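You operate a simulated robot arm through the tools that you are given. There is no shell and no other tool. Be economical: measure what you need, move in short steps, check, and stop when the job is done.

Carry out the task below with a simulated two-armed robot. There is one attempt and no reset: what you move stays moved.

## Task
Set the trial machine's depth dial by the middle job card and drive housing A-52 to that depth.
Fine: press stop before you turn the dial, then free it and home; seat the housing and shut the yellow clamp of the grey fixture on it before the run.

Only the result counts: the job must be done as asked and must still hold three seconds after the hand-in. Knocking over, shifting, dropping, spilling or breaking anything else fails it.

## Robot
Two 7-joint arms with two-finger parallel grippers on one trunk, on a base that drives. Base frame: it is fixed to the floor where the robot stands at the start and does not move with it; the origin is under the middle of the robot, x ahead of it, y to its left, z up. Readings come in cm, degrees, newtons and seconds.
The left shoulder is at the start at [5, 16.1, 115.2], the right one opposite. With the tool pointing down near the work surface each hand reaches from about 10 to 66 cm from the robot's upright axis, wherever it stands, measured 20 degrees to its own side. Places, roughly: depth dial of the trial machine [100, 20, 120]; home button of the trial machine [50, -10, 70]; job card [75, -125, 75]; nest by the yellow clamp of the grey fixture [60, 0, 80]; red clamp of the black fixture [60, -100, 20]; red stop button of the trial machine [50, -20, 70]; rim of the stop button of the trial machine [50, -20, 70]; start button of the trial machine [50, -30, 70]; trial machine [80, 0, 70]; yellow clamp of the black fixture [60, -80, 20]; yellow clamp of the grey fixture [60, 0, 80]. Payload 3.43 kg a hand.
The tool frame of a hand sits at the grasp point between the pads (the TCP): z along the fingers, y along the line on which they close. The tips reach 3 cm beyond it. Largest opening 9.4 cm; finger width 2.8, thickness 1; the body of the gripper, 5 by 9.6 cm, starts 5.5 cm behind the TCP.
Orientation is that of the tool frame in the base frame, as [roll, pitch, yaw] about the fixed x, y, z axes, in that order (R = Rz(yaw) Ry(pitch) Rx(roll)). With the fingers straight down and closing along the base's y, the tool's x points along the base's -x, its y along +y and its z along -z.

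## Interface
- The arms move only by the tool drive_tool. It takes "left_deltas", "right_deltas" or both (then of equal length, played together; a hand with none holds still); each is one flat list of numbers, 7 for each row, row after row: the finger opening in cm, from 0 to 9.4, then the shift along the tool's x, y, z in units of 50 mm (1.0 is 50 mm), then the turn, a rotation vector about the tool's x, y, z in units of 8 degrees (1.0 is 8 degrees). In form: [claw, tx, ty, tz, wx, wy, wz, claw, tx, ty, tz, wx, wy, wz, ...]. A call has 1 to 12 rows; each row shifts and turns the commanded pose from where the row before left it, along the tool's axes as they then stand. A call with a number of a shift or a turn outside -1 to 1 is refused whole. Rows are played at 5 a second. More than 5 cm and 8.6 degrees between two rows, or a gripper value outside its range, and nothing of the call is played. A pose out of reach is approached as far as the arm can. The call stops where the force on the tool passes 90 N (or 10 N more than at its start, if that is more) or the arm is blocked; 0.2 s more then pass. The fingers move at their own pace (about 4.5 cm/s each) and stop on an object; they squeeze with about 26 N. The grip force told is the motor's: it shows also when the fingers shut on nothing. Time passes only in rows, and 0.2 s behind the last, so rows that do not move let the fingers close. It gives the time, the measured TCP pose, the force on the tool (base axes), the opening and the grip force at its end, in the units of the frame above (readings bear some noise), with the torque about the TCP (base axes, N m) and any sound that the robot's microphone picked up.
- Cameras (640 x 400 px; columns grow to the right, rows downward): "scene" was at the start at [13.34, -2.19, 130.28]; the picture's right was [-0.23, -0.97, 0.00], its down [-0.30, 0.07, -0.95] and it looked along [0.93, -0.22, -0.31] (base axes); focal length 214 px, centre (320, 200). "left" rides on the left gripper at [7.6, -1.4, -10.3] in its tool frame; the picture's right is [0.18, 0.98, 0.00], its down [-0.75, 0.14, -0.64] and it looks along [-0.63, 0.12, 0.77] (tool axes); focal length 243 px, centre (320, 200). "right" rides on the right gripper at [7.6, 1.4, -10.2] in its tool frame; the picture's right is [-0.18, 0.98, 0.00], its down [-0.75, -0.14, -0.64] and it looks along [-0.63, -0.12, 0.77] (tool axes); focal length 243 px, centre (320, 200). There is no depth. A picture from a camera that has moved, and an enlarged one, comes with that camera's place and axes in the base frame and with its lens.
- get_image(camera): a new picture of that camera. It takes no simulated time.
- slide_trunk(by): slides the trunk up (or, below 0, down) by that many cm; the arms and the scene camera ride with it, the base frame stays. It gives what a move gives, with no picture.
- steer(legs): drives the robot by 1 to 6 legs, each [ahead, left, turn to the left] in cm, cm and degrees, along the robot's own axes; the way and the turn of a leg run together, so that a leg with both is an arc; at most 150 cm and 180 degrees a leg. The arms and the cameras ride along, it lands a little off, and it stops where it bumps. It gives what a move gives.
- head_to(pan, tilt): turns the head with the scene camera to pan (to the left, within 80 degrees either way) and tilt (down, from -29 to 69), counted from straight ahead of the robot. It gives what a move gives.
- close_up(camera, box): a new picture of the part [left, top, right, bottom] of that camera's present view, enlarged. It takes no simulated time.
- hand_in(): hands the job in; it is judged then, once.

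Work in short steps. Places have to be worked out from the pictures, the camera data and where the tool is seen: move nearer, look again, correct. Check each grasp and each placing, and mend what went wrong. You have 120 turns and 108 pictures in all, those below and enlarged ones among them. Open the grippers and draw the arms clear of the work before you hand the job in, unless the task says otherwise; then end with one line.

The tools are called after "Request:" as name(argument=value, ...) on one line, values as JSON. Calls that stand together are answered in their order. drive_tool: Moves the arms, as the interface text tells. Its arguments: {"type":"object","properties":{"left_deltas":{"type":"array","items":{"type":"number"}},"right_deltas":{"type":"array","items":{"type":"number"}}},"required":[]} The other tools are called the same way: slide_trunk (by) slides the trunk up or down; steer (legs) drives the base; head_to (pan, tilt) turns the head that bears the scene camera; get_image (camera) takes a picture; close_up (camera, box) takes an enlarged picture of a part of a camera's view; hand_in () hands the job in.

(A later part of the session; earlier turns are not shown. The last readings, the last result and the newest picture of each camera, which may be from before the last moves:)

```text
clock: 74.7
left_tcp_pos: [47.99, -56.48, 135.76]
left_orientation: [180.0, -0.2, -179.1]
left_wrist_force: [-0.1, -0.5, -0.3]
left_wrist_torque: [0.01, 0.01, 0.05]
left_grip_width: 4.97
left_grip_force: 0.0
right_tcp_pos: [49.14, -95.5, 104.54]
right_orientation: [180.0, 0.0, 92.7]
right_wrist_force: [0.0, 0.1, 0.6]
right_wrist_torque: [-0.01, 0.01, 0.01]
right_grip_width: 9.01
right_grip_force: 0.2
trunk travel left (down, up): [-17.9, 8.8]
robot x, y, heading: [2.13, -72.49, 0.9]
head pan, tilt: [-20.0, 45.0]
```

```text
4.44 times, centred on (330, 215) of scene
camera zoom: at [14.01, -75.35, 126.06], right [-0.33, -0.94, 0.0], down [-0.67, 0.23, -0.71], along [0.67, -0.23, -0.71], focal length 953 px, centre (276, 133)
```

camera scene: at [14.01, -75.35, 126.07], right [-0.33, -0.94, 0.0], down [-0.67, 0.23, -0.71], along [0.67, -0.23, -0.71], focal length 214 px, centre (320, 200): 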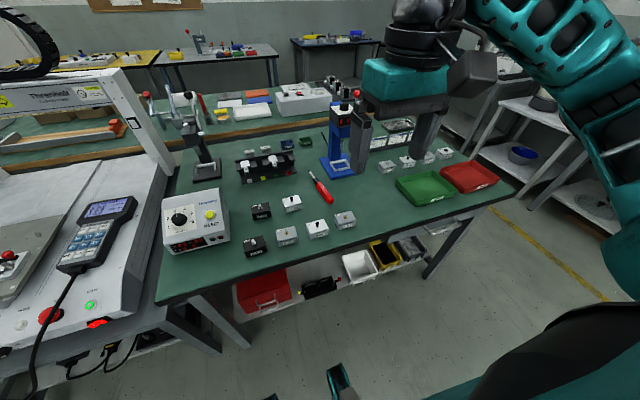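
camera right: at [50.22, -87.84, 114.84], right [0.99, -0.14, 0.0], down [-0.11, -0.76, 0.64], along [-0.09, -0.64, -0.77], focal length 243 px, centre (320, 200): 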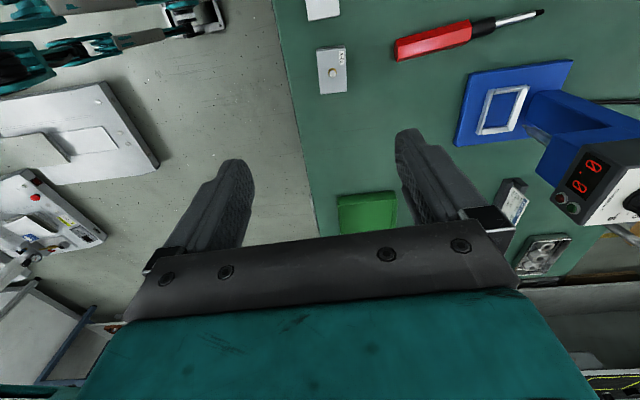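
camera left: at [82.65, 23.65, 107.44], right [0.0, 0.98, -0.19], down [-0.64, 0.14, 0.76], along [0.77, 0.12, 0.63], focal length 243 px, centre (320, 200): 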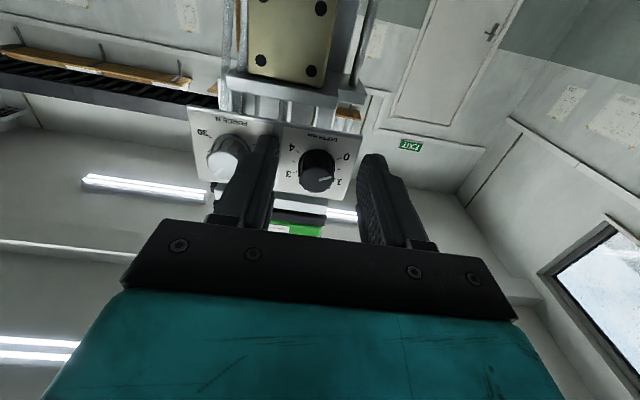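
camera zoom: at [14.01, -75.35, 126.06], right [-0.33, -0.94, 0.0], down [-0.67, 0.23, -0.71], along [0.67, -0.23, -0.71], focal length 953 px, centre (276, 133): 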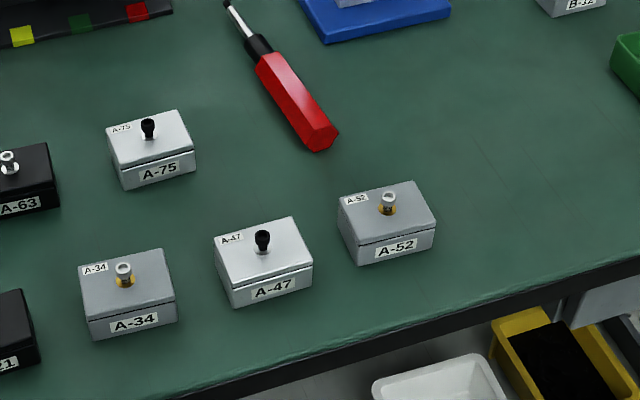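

A-52 is at about [51.2, -96.2], about 4.2 x 6 cm and low (about 2.3 cm). I lower to z = 86 with a small yaw correction and look.

Request:
drive_tool(right_deltas=[8, -0.03, 0.08, 0.75, 0, 0, 0.35, 8, -0.03, 0.08, 0.75, 0, 0, 0, 8, -0.03, 0.08, 0.75, 0, 0, 0, 8, -0.03, 0.08, 0.75, 0, 0, 0, 8, -0.02, 0.1, 0.7, 0, 0, 0])

Request:
get_image(camera="right")

Request:
close_up(camera="scene", box=[290, 170, 400, 250])

```text
clock: 75.9
left_tcp_pos: [48.1, -56.57, 135.74]
left_orientation: [180.0, -0.3, -179.0]
left_wrist_force: [0.0, 0.0, 0.1]
left_wrist_torque: [-0.01, 0.0, 0.03]
left_grip_width: 4.98
left_grip_force: 0.1
right_tcp_pos: [51.17, -96.0, 86.05]
right_orientation: [179.9, 0.0, 90.1]
right_wrist_force: [0.1, -0.2, 0.6]
right_wrist_torque: [-0.04, 0.01, -0.01]
right_grip_width: 7.98
right_grip_force: 0.1
trunk travel left (down, up): [-17.9, 8.8]
robot x, y, heading: [2.1, -72.7, 0.9]
head pan, tilt: [-20.0, 45.0]
```

```text
50 pictures are left
camera right: at [52.59, -88.41, 96.37], right [0.98, -0.18, 0.0], down [-0.14, -0.75, 0.64], along [-0.12, -0.63, -0.77], focal length 243 px, centre (320, 200)
```

right: 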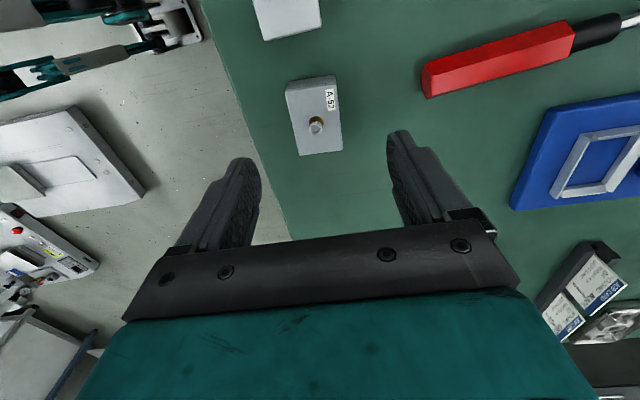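

```text
5.00 times, centred on (345, 210) of scene
camera zoom: at [14.03, -75.36, 126.06], right [-0.33, -0.94, 0.0], down [-0.67, 0.23, -0.71], along [0.67, -0.23, -0.71], focal length 1072 px, centre (195, 150)
```

zoom: 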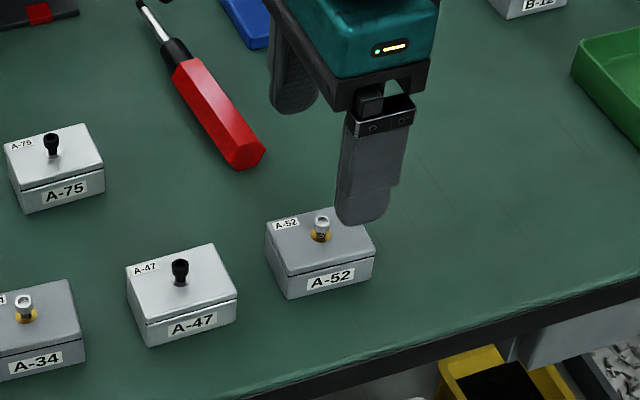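

Well aligned; I shift by a few mm, lower to z about 78 and check.

Request:
drive_tool(right_deltas=[8, 0.08, -0.06, 0.5, 0, 0, 0, 8, 0, 0, 0.5, 0, 0, 0, 8, 0, 0, 0.4, 0, 0, 0, 8, 0, 0, 0.2, 0, 0, 0])

Request:
get_image(camera="right")

Request:
close_up(camera="scene", box=[305, 180, 385, 240])

```text
clock: 76.9
left_tcp_pos: [47.96, -56.44, 135.76]
left_orientation: [180.0, -0.1, -179.1]
left_wrist_force: [-0.2, -0.1, 0.4]
left_wrist_torque: [-0.01, -0.04, -0.03]
left_grip_width: 4.98
left_grip_force: 0.0
right_tcp_pos: [50.73, -95.64, 77.94]
right_orientation: [179.9, -0.1, 90.1]
right_wrist_force: [-0.1, -1.1, 0.9]
right_wrist_torque: [-0.03, -0.01, 0.0]
right_grip_width: 8.0
right_grip_force: 0.1
trunk travel left (down, up): [-17.9, 8.8]
robot x, y, heading: [2.33, -72.8, 0.7]
head pan, tilt: [-20.0, 45.0]
```

```text
48 pictures are left
camera right: at [52.14, -88.18, 88.28], right [0.98, -0.18, 0.0], down [-0.14, -0.75, 0.64], along [-0.12, -0.63, -0.77], focal length 243 px, centre (320, 200)
```

right: 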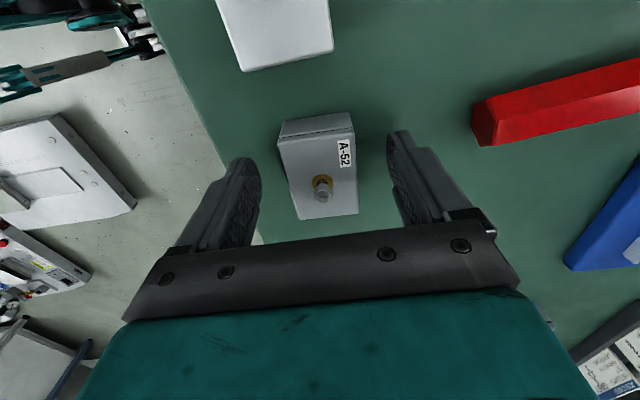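

```text
6.67 times, centred on (345, 210) of scene
camera zoom: at [14.01, -75.35, 126.06], right [-0.33, -0.94, 0.0], down [-0.67, 0.23, -0.71], along [0.67, -0.23, -0.71], focal length 1430 px, centre (153, 133)
```

zoom: 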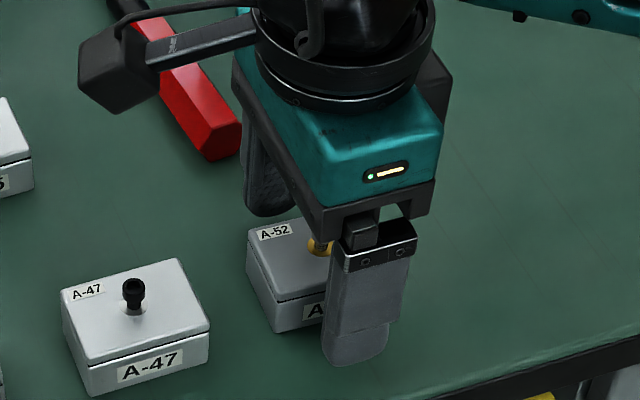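

Aligned. I close the fingers on A-52.

Request:
drive_tool(right_deltas=[6, -0.05, 0, 0, 0, 0, 0, 4.6, 0, 0, 0, 0, 0, 0, 2, 0, 0, 0, 0, 0, 0, 2, 0, 0, 0, 0, 0, 0, 2, 0, 0, 0, 0, 0, 0])

Request:
get_image(camera="right")

```text
clock: 78.1
left_tcp_pos: [48.0, -56.48, 135.78]
left_orientation: [-180.0, -0.2, -179.1]
left_wrist_force: [-0.3, 0.4, -0.5]
left_wrist_torque: [0.01, 0.0, 0.02]
left_grip_width: 5.01
left_grip_force: 0.1
right_tcp_pos: [50.92, -96.06, 77.9]
right_orientation: [-180.0, 0.0, 90.1]
right_wrist_force: [0.1, 0.5, -0.5]
right_wrist_torque: [0.01, 0.0, 0.0]
right_grip_width: 3.89
right_grip_force: 26.1
trunk travel left (down, up): [-17.9, 8.8]
robot x, y, heading: [2.09, -72.72, 0.8]
head pan, tilt: [-20.0, 45.0]
```

```text
46 pictures are left
camera right: at [52.23, -88.44, 88.28], right [0.98, -0.18, 0.0], down [-0.14, -0.75, 0.64], along [-0.12, -0.63, -0.77], focal length 243 px, centre (320, 200)
```

right: 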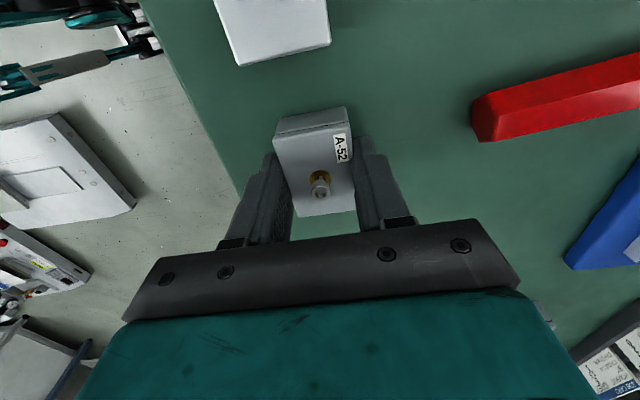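

A-52 is gripped (3.9 cm). I lift it slowly.

Request:
drive_tool(right_deltas=[2, 0, 0, -0.2, 0, 0, 0, 2, 0, 0, -0.4, 0, 0, 0, 2, 0, 0, -0.6, 0, 0, 0, 2, 0, 0, -0.6, 0, 0, 0, 2, 0, 0, -0.6, 0, 0, 0, 2, 0, 0, -0.6, 0, 0, 0, 2, 0, 0, -0.6, 0, 0, 0, 2, 0, 0, -0.6, 0, 0, 0])

Request:
get_image(camera="right")

```text
clock: 79.9
left_tcp_pos: [48.1, -56.48, 135.77]
left_orientation: [-180.0, -0.2, -179.1]
left_wrist_force: [-0.1, 0.7, 0.7]
left_wrist_torque: [-0.01, 0.01, -0.01]
left_grip_width: 5.01
left_grip_force: 0.1
right_tcp_pos: [50.71, -96.14, 99.1]
right_orientation: [180.0, 0.0, 90.2]
right_wrist_force: [-0.3, -0.2, 0.8]
right_wrist_torque: [-0.05, 0.03, 0.0]
right_grip_width: 1.99
right_grip_force: 0.0
trunk travel left (down, up): [-17.9, 8.8]
robot x, y, heading: [2.4, -72.85, 0.9]
head pan, tilt: [-20.0, 45.0]
```

```text
45 pictures are left
camera right: at [52.14, -88.5, 109.42], right [0.98, -0.18, 0.0], down [-0.14, -0.75, 0.64], along [-0.12, -0.63, -0.77], focal length 243 px, centre (320, 200)
```

right: 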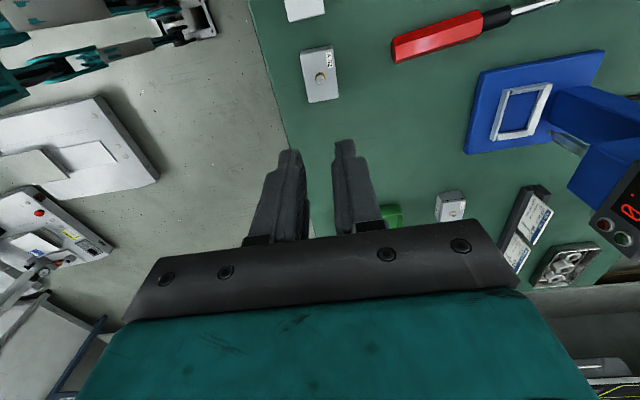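

It slipped: A-52 stayed on the bench, upright and in place. I go down again, lower (tips about 74.3), and close with full squeeze.

Request:
drive_tool(right_deltas=[8, 0, 0, 0, 0, 0, 0, 8, 0, 0, 0.7, 0, 0, 0, 8, 0, 0, 0.8, 0, 0, 0, 8, 0, 0, 0.8, 0, 0, 0, 8, 0, 0, 0.8, 0, 0, 0, 8, 0, 0, 0.8, 0, 0, 0, 8, 0, 0, 0.3, 0, 0, 0, 8, 0, 0, 0.1, 0, 0, 0, 8, 0, 0, 0.06, 0, 0, 0])

Request:
close_up(camera="right", box=[200, 80, 440, 240])

```text
clock: 81.9
left_tcp_pos: [48.08, -56.51, 135.73]
left_orientation: [180.0, -0.2, -179.1]
left_wrist_force: [0.1, -0.2, 0.0]
left_wrist_torque: [0.03, 0.02, -0.02]
left_grip_width: 4.99
left_grip_force: 0.1
right_tcp_pos: [50.9, -95.89, 77.17]
right_orientation: [-179.9, 0.0, 90.1]
right_wrist_force: [0.1, -0.4, 0.3]
right_wrist_torque: [0.0, 0.01, 0.0]
right_grip_width: 8.01
right_grip_force: 0.0
trunk travel left (down, up): [-17.9, 8.8]
robot x, y, heading: [1.93, -72.71, 0.7]
head pan, tilt: [-20.0, 45.0]
```

```text
2.50 times, centred on (320, 160) of right
camera zoom: at [52.23, -88.36, 87.53], right [0.98, -0.18, 0.0], down [-0.14, -0.75, 0.64], along [-0.12, -0.63, -0.77], focal length 606 px, centre (320, 300)
```

zoom: 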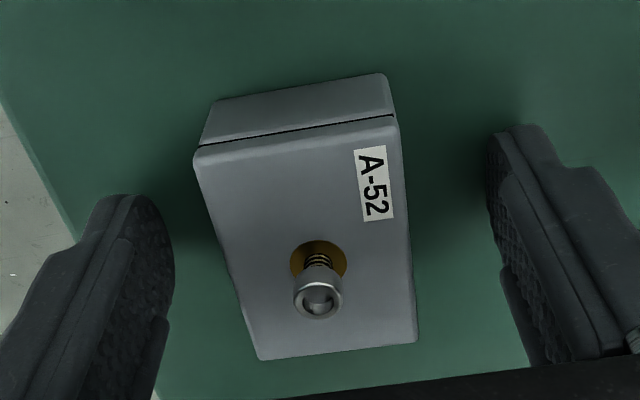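

The pads reach nearly the full side height now. I close fully and lift 2 cm to test.

Request:
drive_tool(right_deltas=[6, -0.05, -0.03, 0, 0, 0, 0, 0, 0, 0, 0, 0, 0, 0, 0, 0, 0, 0, 0, 0, 0, 0, 0, 0, 0, 0, 0, 0, 0, 0, 0, 0, 0, 0, 0, 0, 0, 0, -0.1, 0, 0, 0, 0, 0, 0, -0.1, 0, 0, 0, 0, 0, 0, -0.2, 0, 0, 0])

Request:
close_up(camera="right", box=[200, 80, 440, 240])

```text
clock: 83.7
left_tcp_pos: [48.07, -56.5, 135.8]
left_orientation: [180.0, -0.3, -179.1]
left_wrist_force: [-0.2, 0.7, -0.3]
left_wrist_torque: [0.0, 0.0, 0.01]
left_grip_width: 5.01
left_grip_force: 0.0
right_tcp_pos: [50.78, -96.25, 79.16]
right_orientation: [180.0, 0.0, 90.1]
right_wrist_force: [0.0, 0.6, -0.9]
right_wrist_torque: [0.04, 0.0, -0.04]
right_grip_width: 4.37
right_grip_force: 26.2
trunk travel left (down, up): [-17.9, 8.8]
robot x, y, heading: [1.83, -72.59, 0.9]
head pan, tilt: [-20.0, 45.0]
```

```text
2.50 times, centred on (320, 160) of right
camera zoom: at [52.21, -88.67, 89.46], right [0.98, -0.18, 0.0], down [-0.14, -0.75, 0.64], along [-0.12, -0.63, -0.77], focal length 606 px, centre (320, 300)
```

zoom: 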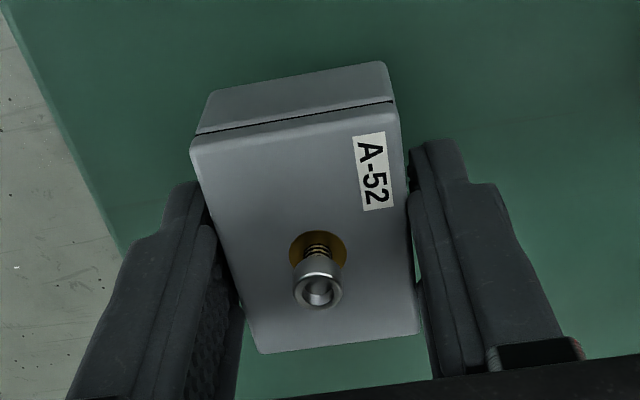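

Now it holds (4.37 cm). I lift to about z = 103 and drive back left toward the machine.

Request:
drive_tool(right_deltas=[0, 0, 0, -0.6, 0, 0, 0, 0, 0, 0, -0.7, 0, 0, 0, 0, 0, 0, -0.7, 0, 0, 0, 0, 0, 0, -0.7, 0, 0, 0, 0, 0, 0, -0.7, 0, 0, 0, 0, 0, 0, -0.7, 0, 0, 0, 0, 0, 0, -0.7, 0, 0, 0])

Request:
steer(legs=[[0, 83, -0.8]])

Request:
head_to(pan=-10, tilt=45)

Request:
get_image(camera="scene")

```text
clock: 85.3
left_tcp_pos: [47.98, -56.62, 135.77]
left_orientation: [180.0, -0.2, -179.1]
left_wrist_force: [0.2, -0.7, 0.2]
left_wrist_torque: [0.01, -0.01, -0.01]
left_grip_width: 5.01
left_grip_force: 0.1
right_tcp_pos: [50.82, -96.21, 103.2]
right_orientation: [-180.0, 0.0, 90.1]
right_wrist_force: [0.4, 0.0, -0.6]
right_wrist_torque: [-0.02, 0.04, 0.01]
right_grip_width: 4.38
right_grip_force: 25.5
trunk travel left (down, up): [-17.9, 8.8]
robot x, y, heading: [1.88, -72.66, 0.7]
head pan, tilt: [-20.0, 45.0]
```

```text
clock: 89.8
left_tcp_pos: [45.77, 27.66, 135.8]
left_orientation: [180.0, -0.2, -178.2]
left_wrist_force: [-0.6, 0.2, 0.0]
left_wrist_torque: [0.02, -0.02, -0.03]
left_grip_width: 5.01
left_grip_force: 0.0
right_tcp_pos: [49.26, -12.06, 103.23]
right_orientation: [179.9, -0.1, 91.0]
right_wrist_force: [0.3, 0.6, 0.5]
right_wrist_torque: [0.01, 0.03, 0.0]
right_grip_width: 4.38
right_grip_force: 25.5
trunk travel left (down, up): [-17.9, 8.8]
robot x, y, heading: [-0.1, 10.89, 2.0]
head pan, tilt: [-20.0, 45.0]
```

```text
clock: 90.5
left_tcp_pos: [45.81, 27.66, 135.81]
left_orientation: [-180.0, -0.2, -178.2]
left_wrist_force: [-0.2, 0.5, -0.5]
left_wrist_torque: [0.04, 0.01, 0.02]
left_grip_width: 4.99
left_grip_force: 0.1
right_tcp_pos: [49.32, -12.17, 103.18]
right_orientation: [-180.0, -0.1, 90.9]
right_wrist_force: [0.0, 1.2, -0.4]
right_wrist_torque: [-0.02, -0.01, 0.02]
right_grip_width: 4.36
right_grip_force: 26.2
trunk travel left (down, up): [-17.9, 8.8]
robot x, y, heading: [0.36, 10.8, 1.6]
head pan, tilt: [-10.0, 45.0]
```

```text
42 pictures are left
camera scene: at [12.41, 9.56, 126.06], right [-0.14, -0.99, 0.0], down [-0.7, 0.1, -0.71], along [0.7, -0.1, -0.71], focal length 214 px, centre (320, 200)
```

scene: 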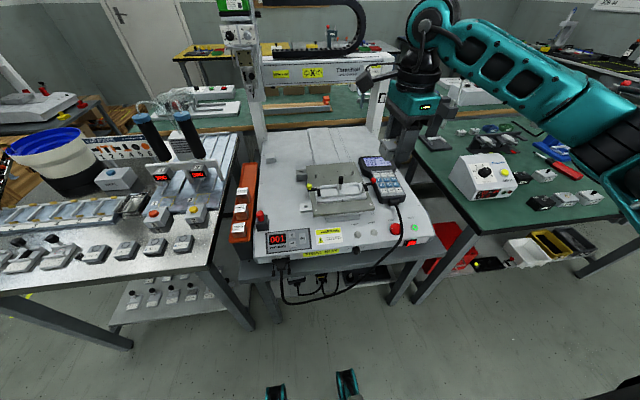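

Robot at y = 10.8, heading 2 degrees. I advance 12 cm while straightening, then study the nest.

Request:
steer(legs=[[12, 0, -1.8]])

Request:
head_to(pan=-12, tilt=50)

Request:
close_up(camera="scene", box=[270, 120, 390, 210])

Request:
get_image(camera="right")

```text
clock: 91.7
left_tcp_pos: [58.0, 26.24, 135.77]
left_orientation: [-180.0, -0.3, 179.8]
left_wrist_force: [0.0, 0.2, -0.3]
left_wrist_torque: [-0.03, 0.02, 0.0]
left_grip_width: 5.01
left_grip_force: 0.2
right_tcp_pos: [60.13, -13.66, 103.16]
right_orientation: [-179.9, 0.0, 89.2]
right_wrist_force: [0.6, 0.3, -0.7]
right_wrist_torque: [-0.02, 0.03, 0.01]
right_grip_width: 4.38
right_grip_force: 26.1
trunk travel left (down, up): [-17.9, 8.8]
robot x, y, heading: [12.03, 10.51, -0.6]
head pan, tilt: [-10.0, 45.0]
```

```text
clock: 92.4
left_tcp_pos: [58.0, 26.28, 135.77]
left_orientation: [179.9, -0.2, 179.9]
left_wrist_force: [-0.4, -0.3, 0.5]
left_wrist_torque: [0.05, -0.02, 0.0]
left_grip_width: 5.0
left_grip_force: 0.0
right_tcp_pos: [59.99, -13.67, 103.22]
right_orientation: [-179.9, 0.0, 89.2]
right_wrist_force: [-0.5, -0.3, -0.8]
right_wrist_torque: [-0.03, 0.01, 0.03]
right_grip_width: 4.35
right_grip_force: 26.1
trunk travel left (down, up): [-17.9, 8.8]
robot x, y, heading: [11.32, 10.55, -0.1]
head pan, tilt: [-12.0, 50.0]
```

```text
4.44 times, centred on (330, 165) of scene
camera zoom: at [23.49, 9.13, 125.38], right [-0.21, -0.98, 0.0], down [-0.75, 0.16, -0.64], along [0.63, -0.14, -0.77], focal length 953 px, centre (276, 356)
```

zoom: 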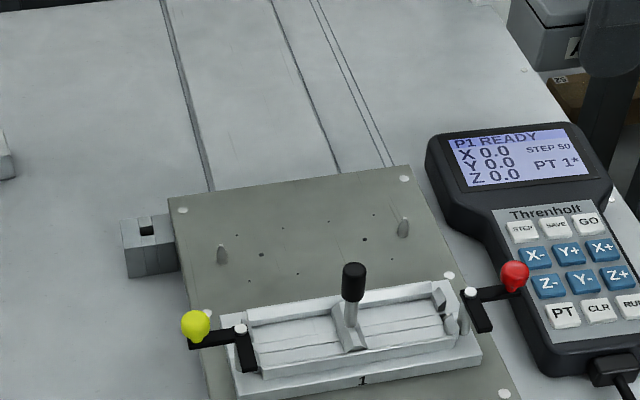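

```text
40 pictures are left
camera right: at [61.55, -6.1, 113.55], right [0.98, -0.2, 0.0], down [-0.15, -0.75, 0.64], along [-0.13, -0.63, -0.77], focal length 243 px, centre (320, 200)
```

right: 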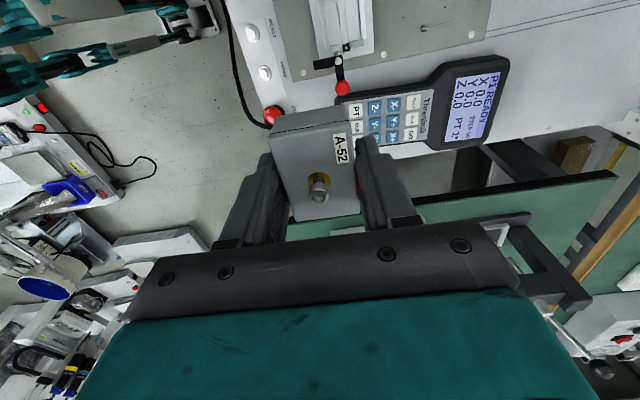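

READY still shown. I zoom in on the left nest and the yellow clamp to learn the rail height and gaps.

Request:
close_up(camera="scene", box=[308, 176, 364, 212])

```text
11.11 times, centred on (336, 194) of scene
camera zoom: at [23.49, 9.13, 125.38], right [-0.21, -0.98, 0.0], down [-0.75, 0.16, -0.64], along [0.63, -0.14, -0.77], focal length 2383 px, centre (142, 267)
```

zoom: 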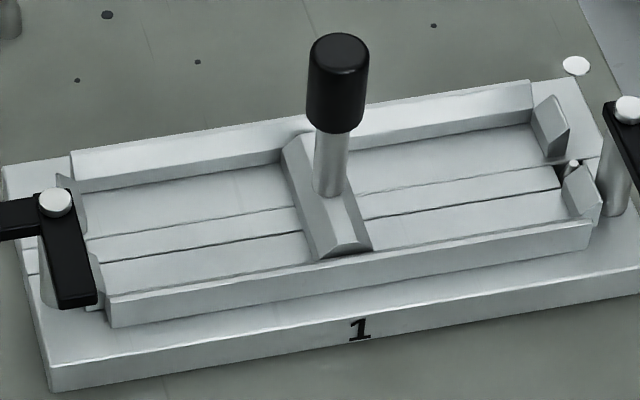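

Nest centre is estimated near [64, -1.1], floor about z = 77, rails about 1 cm high. I bring the housing above it at z = 95 and look down for a better fix.

Request:
drive_tool(right_deltas=[0, 0.62, 0.2, 0.4, 0, 0, 0, 0, 0.62, 0.2, 0.4, 0, 0, 0, 0, 0.62, 0.2, 0.4, 0, 0, 0, 0, 0.62, 0.2, 0.4, 0, 0, 0])

Request:
get_image(camera="right")

Request:
get_image(camera="left")

Request:
close_up(camera="scene", box=[290, 130, 390, 220])

```text
clock: 93.4
left_tcp_pos: [58.11, 26.26, 135.8]
left_orientation: [-179.9, -0.2, 179.8]
left_wrist_force: [-0.5, -0.5, -0.3]
left_wrist_torque: [-0.02, 0.03, 0.0]
left_grip_width: 4.99
left_grip_force: 0.0
right_tcp_pos: [64.12, -1.33, 95.41]
right_orientation: [-180.0, 0.2, 89.0]
right_wrist_force: [0.0, 0.3, -0.8]
right_wrist_torque: [-0.02, 0.0, 0.02]
right_grip_width: 4.36
right_grip_force: 25.9
trunk travel left (down, up): [-17.9, 8.8]
robot x, y, heading: [11.47, 11.05, -0.3]
head pan, tilt: [-12.0, 50.0]
```

```text
38 pictures are left
camera right: at [65.6, 6.27, 105.65], right [0.98, -0.2, 0.0], down [-0.15, -0.75, 0.64], along [-0.13, -0.63, -0.77], focal length 243 px, centre (320, 200)
```

right: 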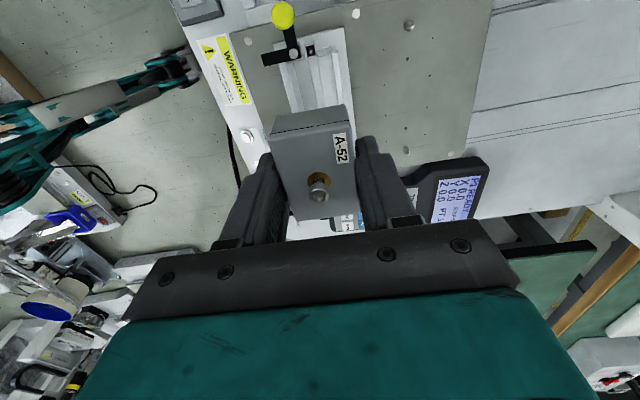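

```text
37 pictures are left
camera left: at [50.42, 24.8, 146.14], right [-0.18, 0.98, 0.0], down [0.76, 0.14, 0.64], along [0.63, 0.12, -0.77], focal length 243 px, centre (320, 200)
```

left: 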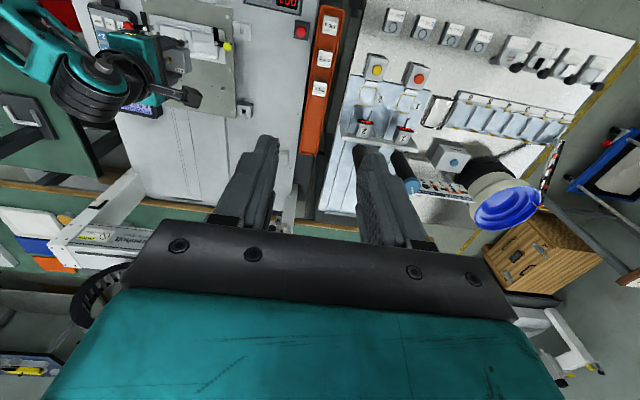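

```text
4.44 times, centred on (340, 175) of scene
camera zoom: at [23.53, 9.18, 125.37], right [-0.21, -0.98, 0.0], down [-0.75, 0.16, -0.64], along [0.63, -0.14, -0.77], focal length 953 px, centre (231, 311)
```

zoom: 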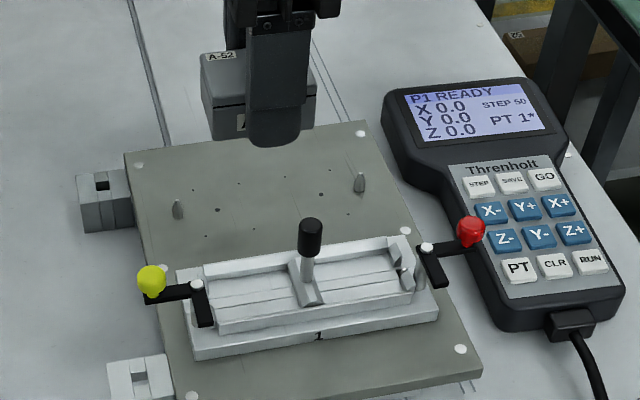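

I zoom the right camera on the nest below the housing.

Request:
close_up(camera="right", box=[240, 0, 380, 110])

```text
3.64 times, centred on (310, 55) of right
camera zoom: at [65.6, 6.27, 105.65], right [0.98, -0.2, 0.0], down [-0.15, -0.75, 0.64], along [-0.13, -0.63, -0.77], focal length 882 px, centre (356, 727)
```

zoom: 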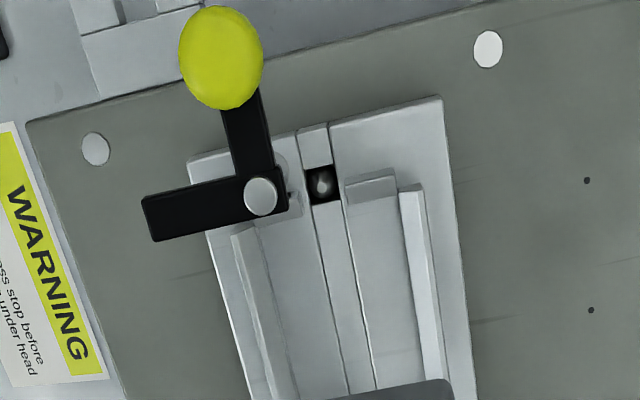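

Triangulation now agrees well: rail tops at z = 78.3, nest centre [63.83, -1.2], nest yaw about 0. I align and lower to TCP z = 83.5.

Request:
drive_tool(right_deltas=[0, 0.026, -0.06, 0.5, 0, 0, -0.1, 0, 0, 0, 0.6, 0, 0, 0, 0, 0, 0, 0.6, 0, 0, 0, 0, 0, 0, 0.5, 0, 0, 0, 0, 0, 0, 0.15, 0, 0, 0])

Request:
close_up(camera="right", box=[200, 60, 440, 220])

Request:
close_up(camera="scene", box=[300, 160, 380, 220])

```text
clock: 94.6
left_tcp_pos: [57.94, 26.29, 135.75]
left_orientation: [180.0, -0.2, 179.8]
left_wrist_force: [-0.7, -0.6, 0.4]
left_wrist_torque: [-0.02, -0.04, 0.02]
left_grip_width: 5.01
left_grip_force: 0.0
right_tcp_pos: [63.81, -1.03, 83.25]
right_orientation: [-180.0, 0.0, 89.8]
right_wrist_force: [-0.2, -0.7, -0.5]
right_wrist_torque: [-0.02, -0.03, 0.01]
right_grip_width: 4.34
right_grip_force: 26.1
trunk travel left (down, up): [-17.9, 8.8]
robot x, y, heading: [11.6, 11.13, -0.1]
head pan, tilt: [-12.0, 50.0]
```

```text
2.50 times, centred on (320, 140) of right
camera zoom: at [65.25, 6.51, 93.61], right [0.98, -0.19, 0.0], down [-0.14, -0.75, 0.64], along [-0.12, -0.63, -0.77], focal length 606 px, centre (320, 350)
```

zoom: 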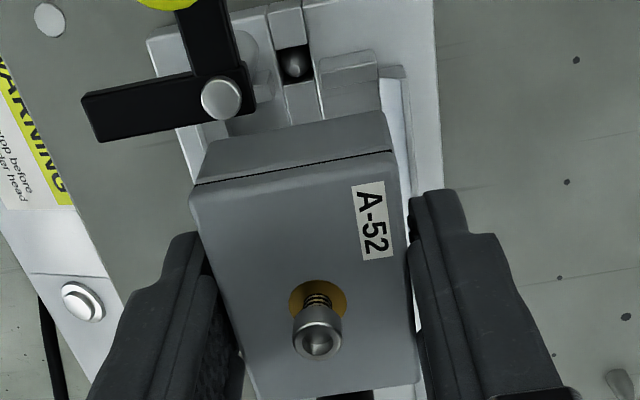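

```text
6.67 times, centred on (340, 190) of scene
camera zoom: at [23.5, 9.13, 125.37], right [-0.21, -0.98, 0.0], down [-0.75, 0.16, -0.64], along [0.63, -0.14, -0.77], focal length 1430 px, centre (187, 267)
```

zoom: 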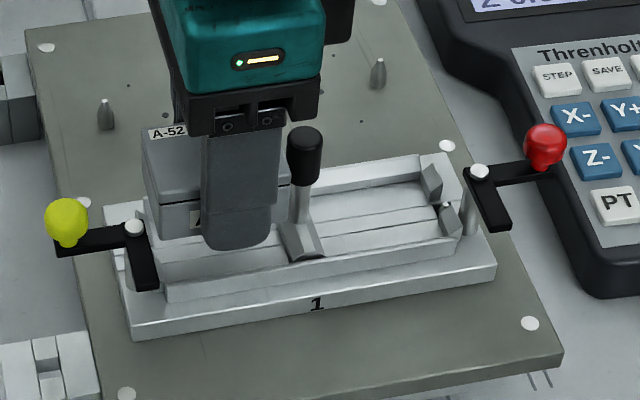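

The housing sits about 2-3 mm left of centred; I shift it and lower until the fingertips are about at the rail tops.

Request:
drive_tool(right_deltas=[0, -0.05, 0, 0.15, 0, 0, 0, 0, 0, 0, 0.1, 0, 0, 0, 0, 0, 0, 0.06, 0, 0, 0, 0, 0, 0, 0.05, 0, 0, 0])

Request:
close_up(camera="right", box=[200, 60, 440, 220])

Request:
close_up(camera="scene", box=[305, 170, 365, 215])

```text
clock: 95.6
left_tcp_pos: [58.12, 26.28, 135.63]
left_orientation: [-180.0, -0.3, 179.8]
left_wrist_force: [0.5, -0.3, 0.7]
left_wrist_torque: [-0.01, 0.03, 0.05]
left_grip_width: 5.01
left_grip_force: 0.0
right_tcp_pos: [63.99, -1.26, 81.74]
right_orientation: [179.9, -0.1, 89.7]
right_wrist_force: [0.3, 0.3, -0.3]
right_wrist_torque: [-0.02, -0.03, -0.01]
right_grip_width: 4.35
right_grip_force: 26.1
trunk travel left (down, up): [-17.9, 8.8]
robot x, y, heading: [11.89, 10.62, -0.3]
head pan, tilt: [-12.0, 50.0]
```

```text
2.50 times, centred on (320, 140) of right
camera zoom: at [65.44, 6.19, 92.04], right [0.98, -0.19, 0.0], down [-0.14, -0.75, 0.64], along [-0.12, -0.63, -0.77], focal length 606 px, centre (320, 350)
```

zoom: 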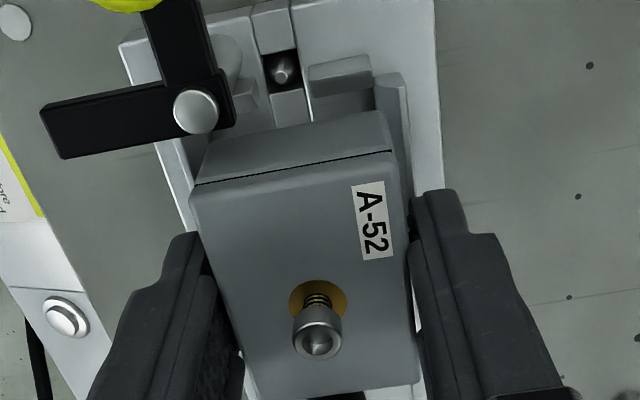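

```text
8.89 times, centred on (335, 192) of scene
camera zoom: at [23.5, 9.14, 125.37], right [-0.21, -0.98, 0.0], down [-0.75, 0.16, -0.64], along [0.63, -0.14, -0.77], focal length 1906 px, centre (187, 267)
```

zoom: 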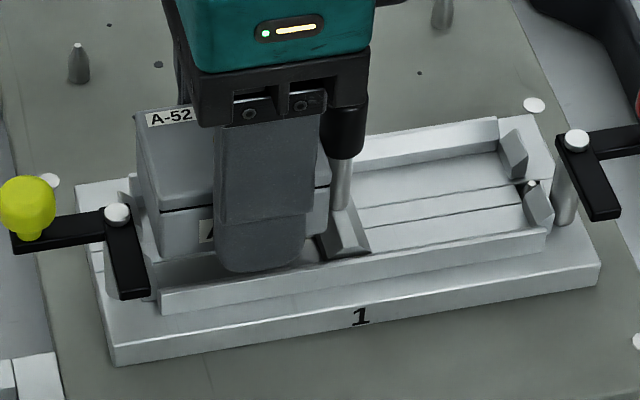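

Close to entering. I nudge 1-2 mm and go on down in 1.5 mm steps, watching the force.

Request:
drive_tool(right_deltas=[0, -0.02, -0.035, 0.03, 0, 0, 0, 0, 0, 0, 0.03, 0, 0, 0, 0, 0, 0, 0.03, 0, 0, 0])

```text
clock: 96.4
left_tcp_pos: [58.12, 26.23, 135.82]
left_orientation: [-179.9, -0.2, 179.8]
left_wrist_force: [-0.8, 0.0, -0.6]
left_wrist_torque: [-0.01, -0.01, 0.0]
left_grip_width: 5.0
left_grip_force: 0.2
right_tcp_pos: [63.91, -1.4, 81.3]
right_orientation: [180.0, 0.0, 89.9]
right_wrist_force: [0.8, 3.1, 0.8]
right_wrist_torque: [0.01, 0.0, 0.02]
right_grip_width: 4.35
right_grip_force: 26.0
trunk travel left (down, up): [-17.9, 8.8]
robot x, y, heading: [11.95, 11.21, -0.4]
head pan, tilt: [-12.0, 50.0]
```

A small +y force suggests touching the divider's chamfer; I shift 1 mm left and go on.

Request:
drive_tool(right_deltas=[0, 0.03, 0, 0.02, 0, 0, 0, 0, 0, 0, 0.03, 0, 0, 0, 0, 0, 0, 0.03, 0, 0, 0])

Request:
close_up(camera="right", box=[200, 60, 440, 220])

```text
clock: 97.2
left_tcp_pos: [57.89, 26.2, 135.88]
left_orientation: [-180.0, -0.1, 179.8]
left_wrist_force: [-0.8, 0.0, -0.5]
left_wrist_torque: [0.03, 0.0, 0.0]
left_grip_width: 4.99
left_grip_force: 0.1
right_tcp_pos: [63.82, -1.34, 81.08]
right_orientation: [179.8, 0.0, 89.8]
right_wrist_force: [-0.9, -0.5, 6.9]
right_wrist_torque: [-0.07, 0.22, 0.03]
right_grip_width: 4.38
right_grip_force: 25.9
trunk travel left (down, up): [-17.9, 8.8]
robot x, y, heading: [11.57, 10.79, -0.3]
head pan, tilt: [-12.0, 50.0]
```

```text
2.50 times, centred on (320, 140) of right
camera zoom: at [65.19, 6.19, 91.33], right [0.98, -0.19, 0.0], down [-0.14, -0.75, 0.64], along [-0.12, -0.63, -0.77], focal length 606 px, centre (320, 350)
```

zoom: 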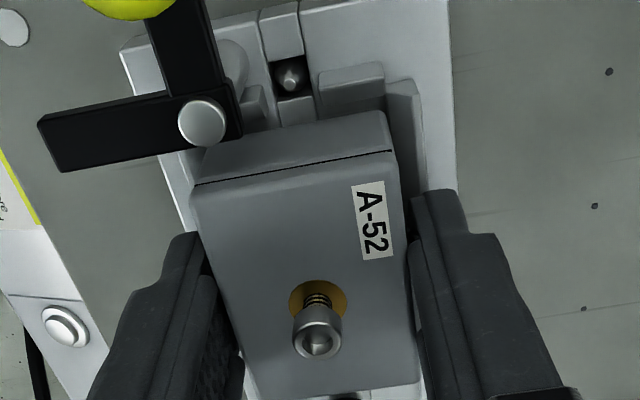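

Fingertips now rest on the rails, with the housing's bottom between them. I release gently.

Request:
drive_tool(right_deltas=[4.6, 0, 0, -0.01, 0, 0, 0, 5, 0, 0, 0, 0, 0, 0, 6, 0, 0, 0, 0, 0, 0, 7, 0, 0, 0, 0, 0, 0])

Request:
close_up(camera="right", box=[200, 60, 440, 220])

Request:
close_up(camera="scene", box=[305, 170, 365, 215])

```text
clock: 98.2
left_tcp_pos: [57.91, 26.22, 135.72]
left_orientation: [180.0, -0.2, 179.8]
left_wrist_force: [-0.2, 0.1, 0.5]
left_wrist_torque: [-0.01, -0.02, 0.02]
left_grip_width: 5.03
left_grip_force: 0.0
right_tcp_pos: [63.69, -1.23, 80.89]
right_orientation: [-179.9, 0.1, 89.8]
right_wrist_force: [-0.4, 0.6, -0.3]
right_wrist_torque: [-0.02, 0.03, 0.0]
right_grip_width: 6.99
right_grip_force: 0.0
trunk travel left (down, up): [-17.9, 8.8]
robot x, y, heading: [11.39, 11.13, 0.0]
head pan, tilt: [-12.0, 50.0]
```

```text
2.50 times, centred on (320, 140) of right
camera zoom: at [65.12, 6.29, 91.21], right [0.98, -0.19, 0.0], down [-0.14, -0.75, 0.64], along [-0.12, -0.63, -0.77], focal length 606 px, centre (320, 350)
```

zoom: 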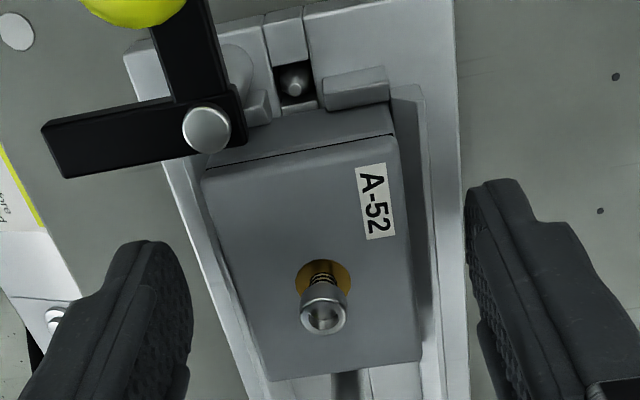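

```text
8.89 times, centred on (335, 192) of scene
camera zoom: at [23.5, 9.13, 125.37], right [-0.21, -0.98, 0.0], down [-0.75, 0.16, -0.64], along [0.63, -0.14, -0.77], focal length 1906 px, centre (187, 267)
```

zoom: 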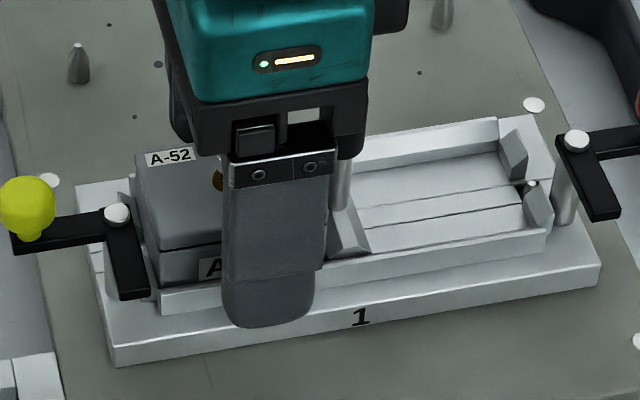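

The housing dropped into the nest. I lift the hand clear and inspect the seating.

Request:
drive_tool(right_deltas=[7, 0, 0, -0.5, 0, 0, 0, 7, 0, 0, -0.8, 0, 0, 0, 7, 0, 0, -0.8, 0, 0, 0, 7, 0, 0, -0.8, 0, 0, 0, 7, -0.6, 0, -0.6, 0, 0, 0, 7, -0.6, 0, -0.3, 0, 0, 0])

Request:
close_up(camera="scene", box=[295, 160, 375, 220])

Request:
close_up(camera="right", box=[220, 0, 400, 120])

```text
clock: 99.6
left_tcp_pos: [57.88, 26.28, 135.79]
left_orientation: [180.0, -0.2, 179.9]
left_wrist_force: [-0.7, -0.2, 0.3]
left_wrist_torque: [0.01, 0.0, 0.0]
left_grip_width: 4.99
left_grip_force: 0.1
right_tcp_pos: [63.98, -7.31, 99.85]
right_orientation: [180.0, 0.0, 90.0]
right_wrist_force: [0.2, -0.2, -0.8]
right_wrist_torque: [0.01, 0.0, -0.01]
right_grip_width: 7.0
right_grip_force: 0.0
trunk travel left (down, up): [-17.9, 8.8]
robot x, y, heading: [11.97, 10.9, -0.3]
head pan, tilt: [-12.0, 50.0]
```

```text
6.67 times, centred on (335, 190) of scene
camera zoom: at [23.48, 9.11, 125.37], right [-0.21, -0.98, 0.0], down [-0.75, 0.16, -0.64], along [0.63, -0.14, -0.77], focal length 1430 px, centre (220, 267)
```

zoom: 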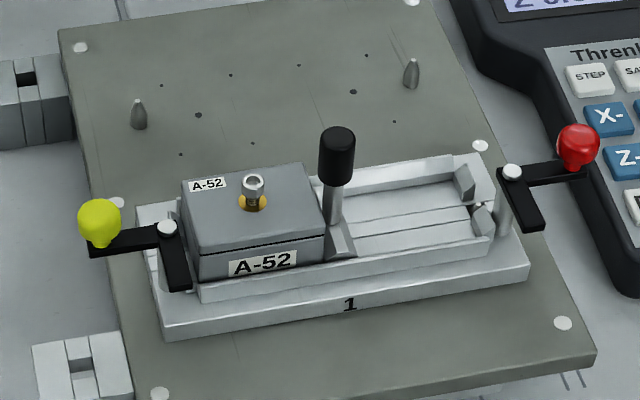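

```text
3.33 times, centred on (310, 60) of right
camera zoom: at [65.31, 0.24, 110.16], right [0.98, -0.19, 0.0], down [-0.14, -0.75, 0.64], along [-0.12, -0.63, -0.77], focal length 809 px, centre (353, 667)
```

zoom: 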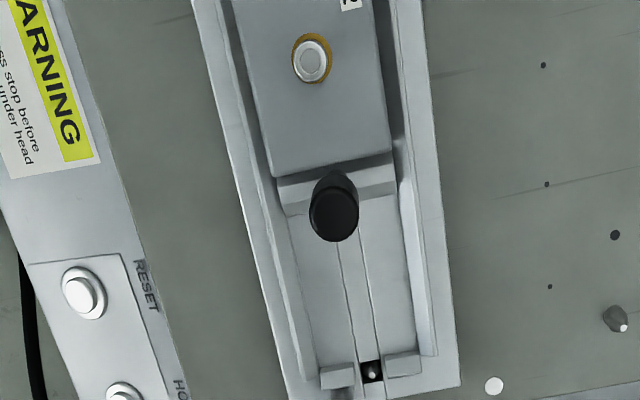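

A-52 sits flat in the nest. The yellow knob triangulates to [62.5, 5.7, 81.9], its pivot to [62.5, 2.9]. I move above the knob with fingers 4.5 cm open.

Request:
drive_tool(right_deltas=[4.5, 0.65, -0.07, 0.3, 0, 0, 0, 4.5, 0.65, -0.07, 0.5, 0, 0, 0, 4.5, 0.65, -0.07, 0.5, 0, 0, 0, 4.5, 0.65, -0.09, 0.5, 0, 0, 0])

Request:
get_image(camera="right")

Request:
close_up(camera="scene", box=[285, 150, 375, 220])

```text
clock: 100.6
left_tcp_pos: [57.92, 26.31, 135.88]
left_orientation: [-179.9, -0.2, 179.8]
left_wrist_force: [-0.1, -0.2, -0.5]
left_wrist_torque: [-0.02, -0.02, 0.03]
left_grip_width: 5.0
left_grip_force: 0.0
right_tcp_pos: [62.68, 5.54, 90.9]
right_orientation: [-180.0, 0.0, 90.0]
right_wrist_force: [-0.2, -0.1, -0.1]
right_wrist_torque: [0.0, 0.02, -0.01]
right_grip_width: 4.51
right_grip_force: 0.1
trunk travel left (down, up): [-17.9, 8.8]
robot x, y, heading: [11.66, 10.91, -0.1]
head pan, tilt: [-12.0, 50.0]
```

```text
25 pictures are left
camera right: at [64.03, 12.98, 101.18], right [0.98, -0.19, 0.0], down [-0.14, -0.75, 0.64], along [-0.12, -0.63, -0.77], focal length 243 px, centre (320, 200)
```

right: 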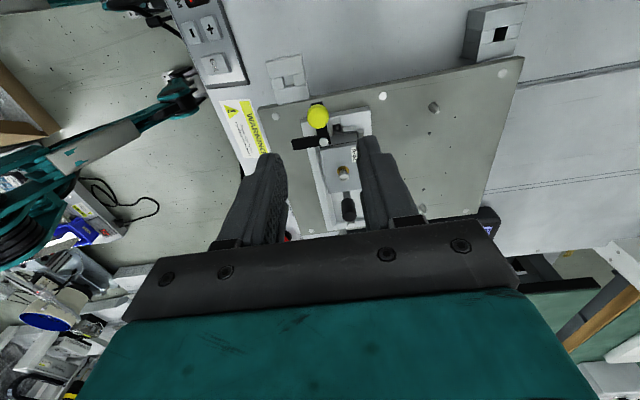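

```text
5.71 times, centred on (330, 185) of scene
camera zoom: at [23.51, 9.17, 125.37], right [-0.21, -0.98, 0.0], down [-0.75, 0.16, -0.64], along [0.63, -0.14, -0.77], focal length 1226 px, centre (263, 286)
```

zoom: 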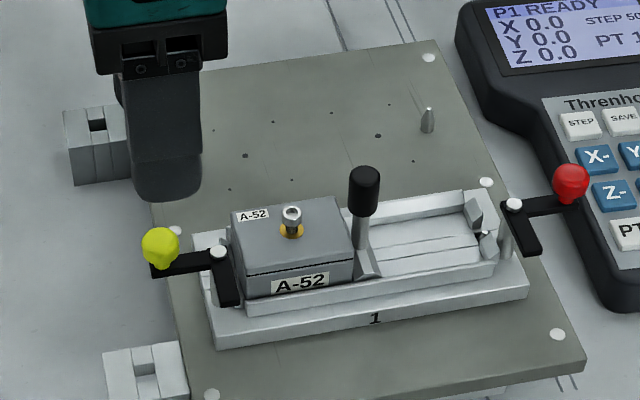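

Knob confirmed at [62.55, 5.75]. I lower to TCP z = 84.2 and close on it.

Request:
drive_tool(right_deltas=[4.5, 0.04, -0.02, 0.5, 0, 0, 0, 4.5, 0, 0, 0.5, 0, 0, 0, 4.5, 0, 0, 0.34, 0, 0, 0, 0, 0, 0, 0, 0, 0, 0, 0, 0, 0, 0, 0, 0, 0, 0, 0, 0, 0, 0, 0, 0, 0, 0, 0, 0, 0, 0, 0])

Request:
close_up(camera="scene", box=[285, 150, 375, 220])

```text
clock: 102.2
left_tcp_pos: [58.0, 26.21, 135.74]
left_orientation: [179.9, -0.2, 179.8]
left_wrist_force: [0.3, 0.0, -0.2]
left_wrist_torque: [0.0, -0.01, -0.01]
left_grip_width: 5.0
left_grip_force: 0.0
right_tcp_pos: [62.27, 5.79, 84.18]
right_orientation: [180.0, 0.0, 89.8]
right_wrist_force: [0.2, 1.4, -0.8]
right_wrist_torque: [0.04, -0.18, 0.01]
right_grip_width: 1.71
right_grip_force: 25.7
trunk travel left (down, up): [-17.9, 8.8]
robot x, y, heading: [11.61, 10.56, -0.2]
head pan, tilt: [-12.0, 50.0]
```

```text
5.71 times, centred on (330, 185) of scene
camera zoom: at [23.51, 9.14, 125.37], right [-0.21, -0.98, 0.0], down [-0.75, 0.16, -0.64], along [0.63, -0.14, -0.77], focal length 1226 px, centre (263, 286)
```

zoom: 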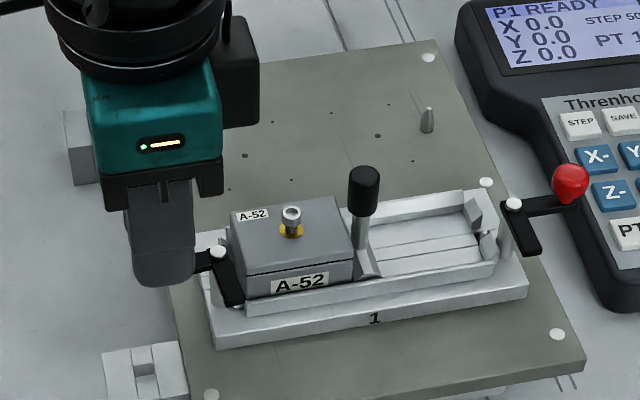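

The knob is gripped (1.7 cm). I swing it about the pivot toward the robot, first 32 degrees.

Request:
drive_tool(right_deltas=[0, -0.0055, -0.078, 0, 0, 0, -1, 0, -0.0055, -0.078, 0, 0, 0, -1, 0, -0.0055, -0.078, 0, 0, 0, -1, 0, -0.0055, -0.078, 0, 0, 0, -1])

Request:
close_up(camera="scene", box=[285, 150, 375, 220])

```text
clock: 103.2
left_tcp_pos: [58.12, 26.1, 135.75]
left_orientation: [-180.0, -0.1, 179.8]
left_wrist_force: [-1.7, 0.4, -0.5]
left_wrist_torque: [-0.03, -0.01, -0.03]
left_grip_width: 5.0
left_grip_force: 0.1
right_tcp_pos: [60.7, 5.23, 84.19]
right_orientation: [-179.9, 0.1, 122.0]
right_wrist_force: [3.5, -5.8, -2.5]
right_wrist_torque: [0.35, 0.0, -0.04]
right_grip_width: 1.68
right_grip_force: 25.4
trunk travel left (down, up): [-17.9, 8.8]
robot x, y, heading: [11.86, 10.37, -0.3]
head pan, tilt: [-12.0, 50.0]
```

```text
5.71 times, centred on (330, 185) of scene
camera zoom: at [23.6, 9.06, 125.35], right [-0.21, -0.98, 0.0], down [-0.75, 0.16, -0.64], along [0.63, -0.14, -0.77], focal length 1226 px, centre (263, 286)
```

zoom: 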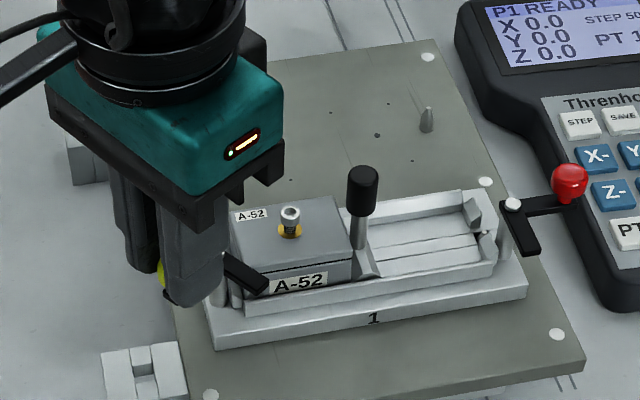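

The arm is swinging over the housing. I continue another 56 degrees.

Request:
drive_tool(right_deltas=[0, -0.01, -0.078, 0, 0, 0, -1, 0, -0.01, -0.078, 0, 0, 0, -1, 0, -0.01, -0.078, 0, 0, 0, -1, 0, -0.0055, -0.078, 0, 0, 0, -1, 0, -0.0055, -0.078, 0, 0, 0, -1, 0, -0.0055, -0.078, 0, 0, 0, -1, 0, -0.0055, -0.078, 0, 0, 0, -1])

Request:
close_up(camera="scene", box=[285, 150, 375, 220])

```text
clock: 104.8
left_tcp_pos: [58.01, 26.24, 135.75]
left_orientation: [179.9, -0.2, 180.0]
left_wrist_force: [0.1, -0.5, 0.0]
left_wrist_torque: [0.01, -0.01, -0.02]
left_grip_width: 4.98
left_grip_force: 0.0
right_tcp_pos: [59.52, 3.17, 84.22]
right_orientation: [179.8, 0.0, 178.1]
right_wrist_force: [10.4, -2.3, -0.6]
right_wrist_torque: [-0.19, -0.45, -0.08]
right_grip_width: 1.73
right_grip_force: 26.8
trunk travel left (down, up): [-17.9, 8.8]
robot x, y, heading: [11.68, 10.69, 0.2]
head pan, tilt: [-12.0, 50.0]
```

```text
5.71 times, centred on (330, 185) of scene
camera zoom: at [23.62, 9.11, 125.36], right [-0.21, -0.98, 0.0], down [-0.75, 0.16, -0.64], along [0.63, -0.14, -0.77], focal length 1226 px, centre (263, 286)
```

zoom: 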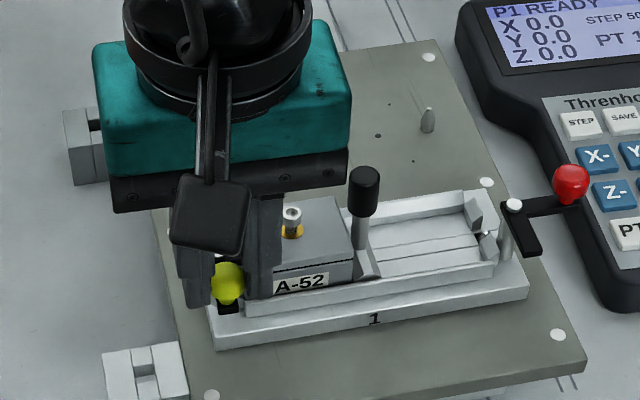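

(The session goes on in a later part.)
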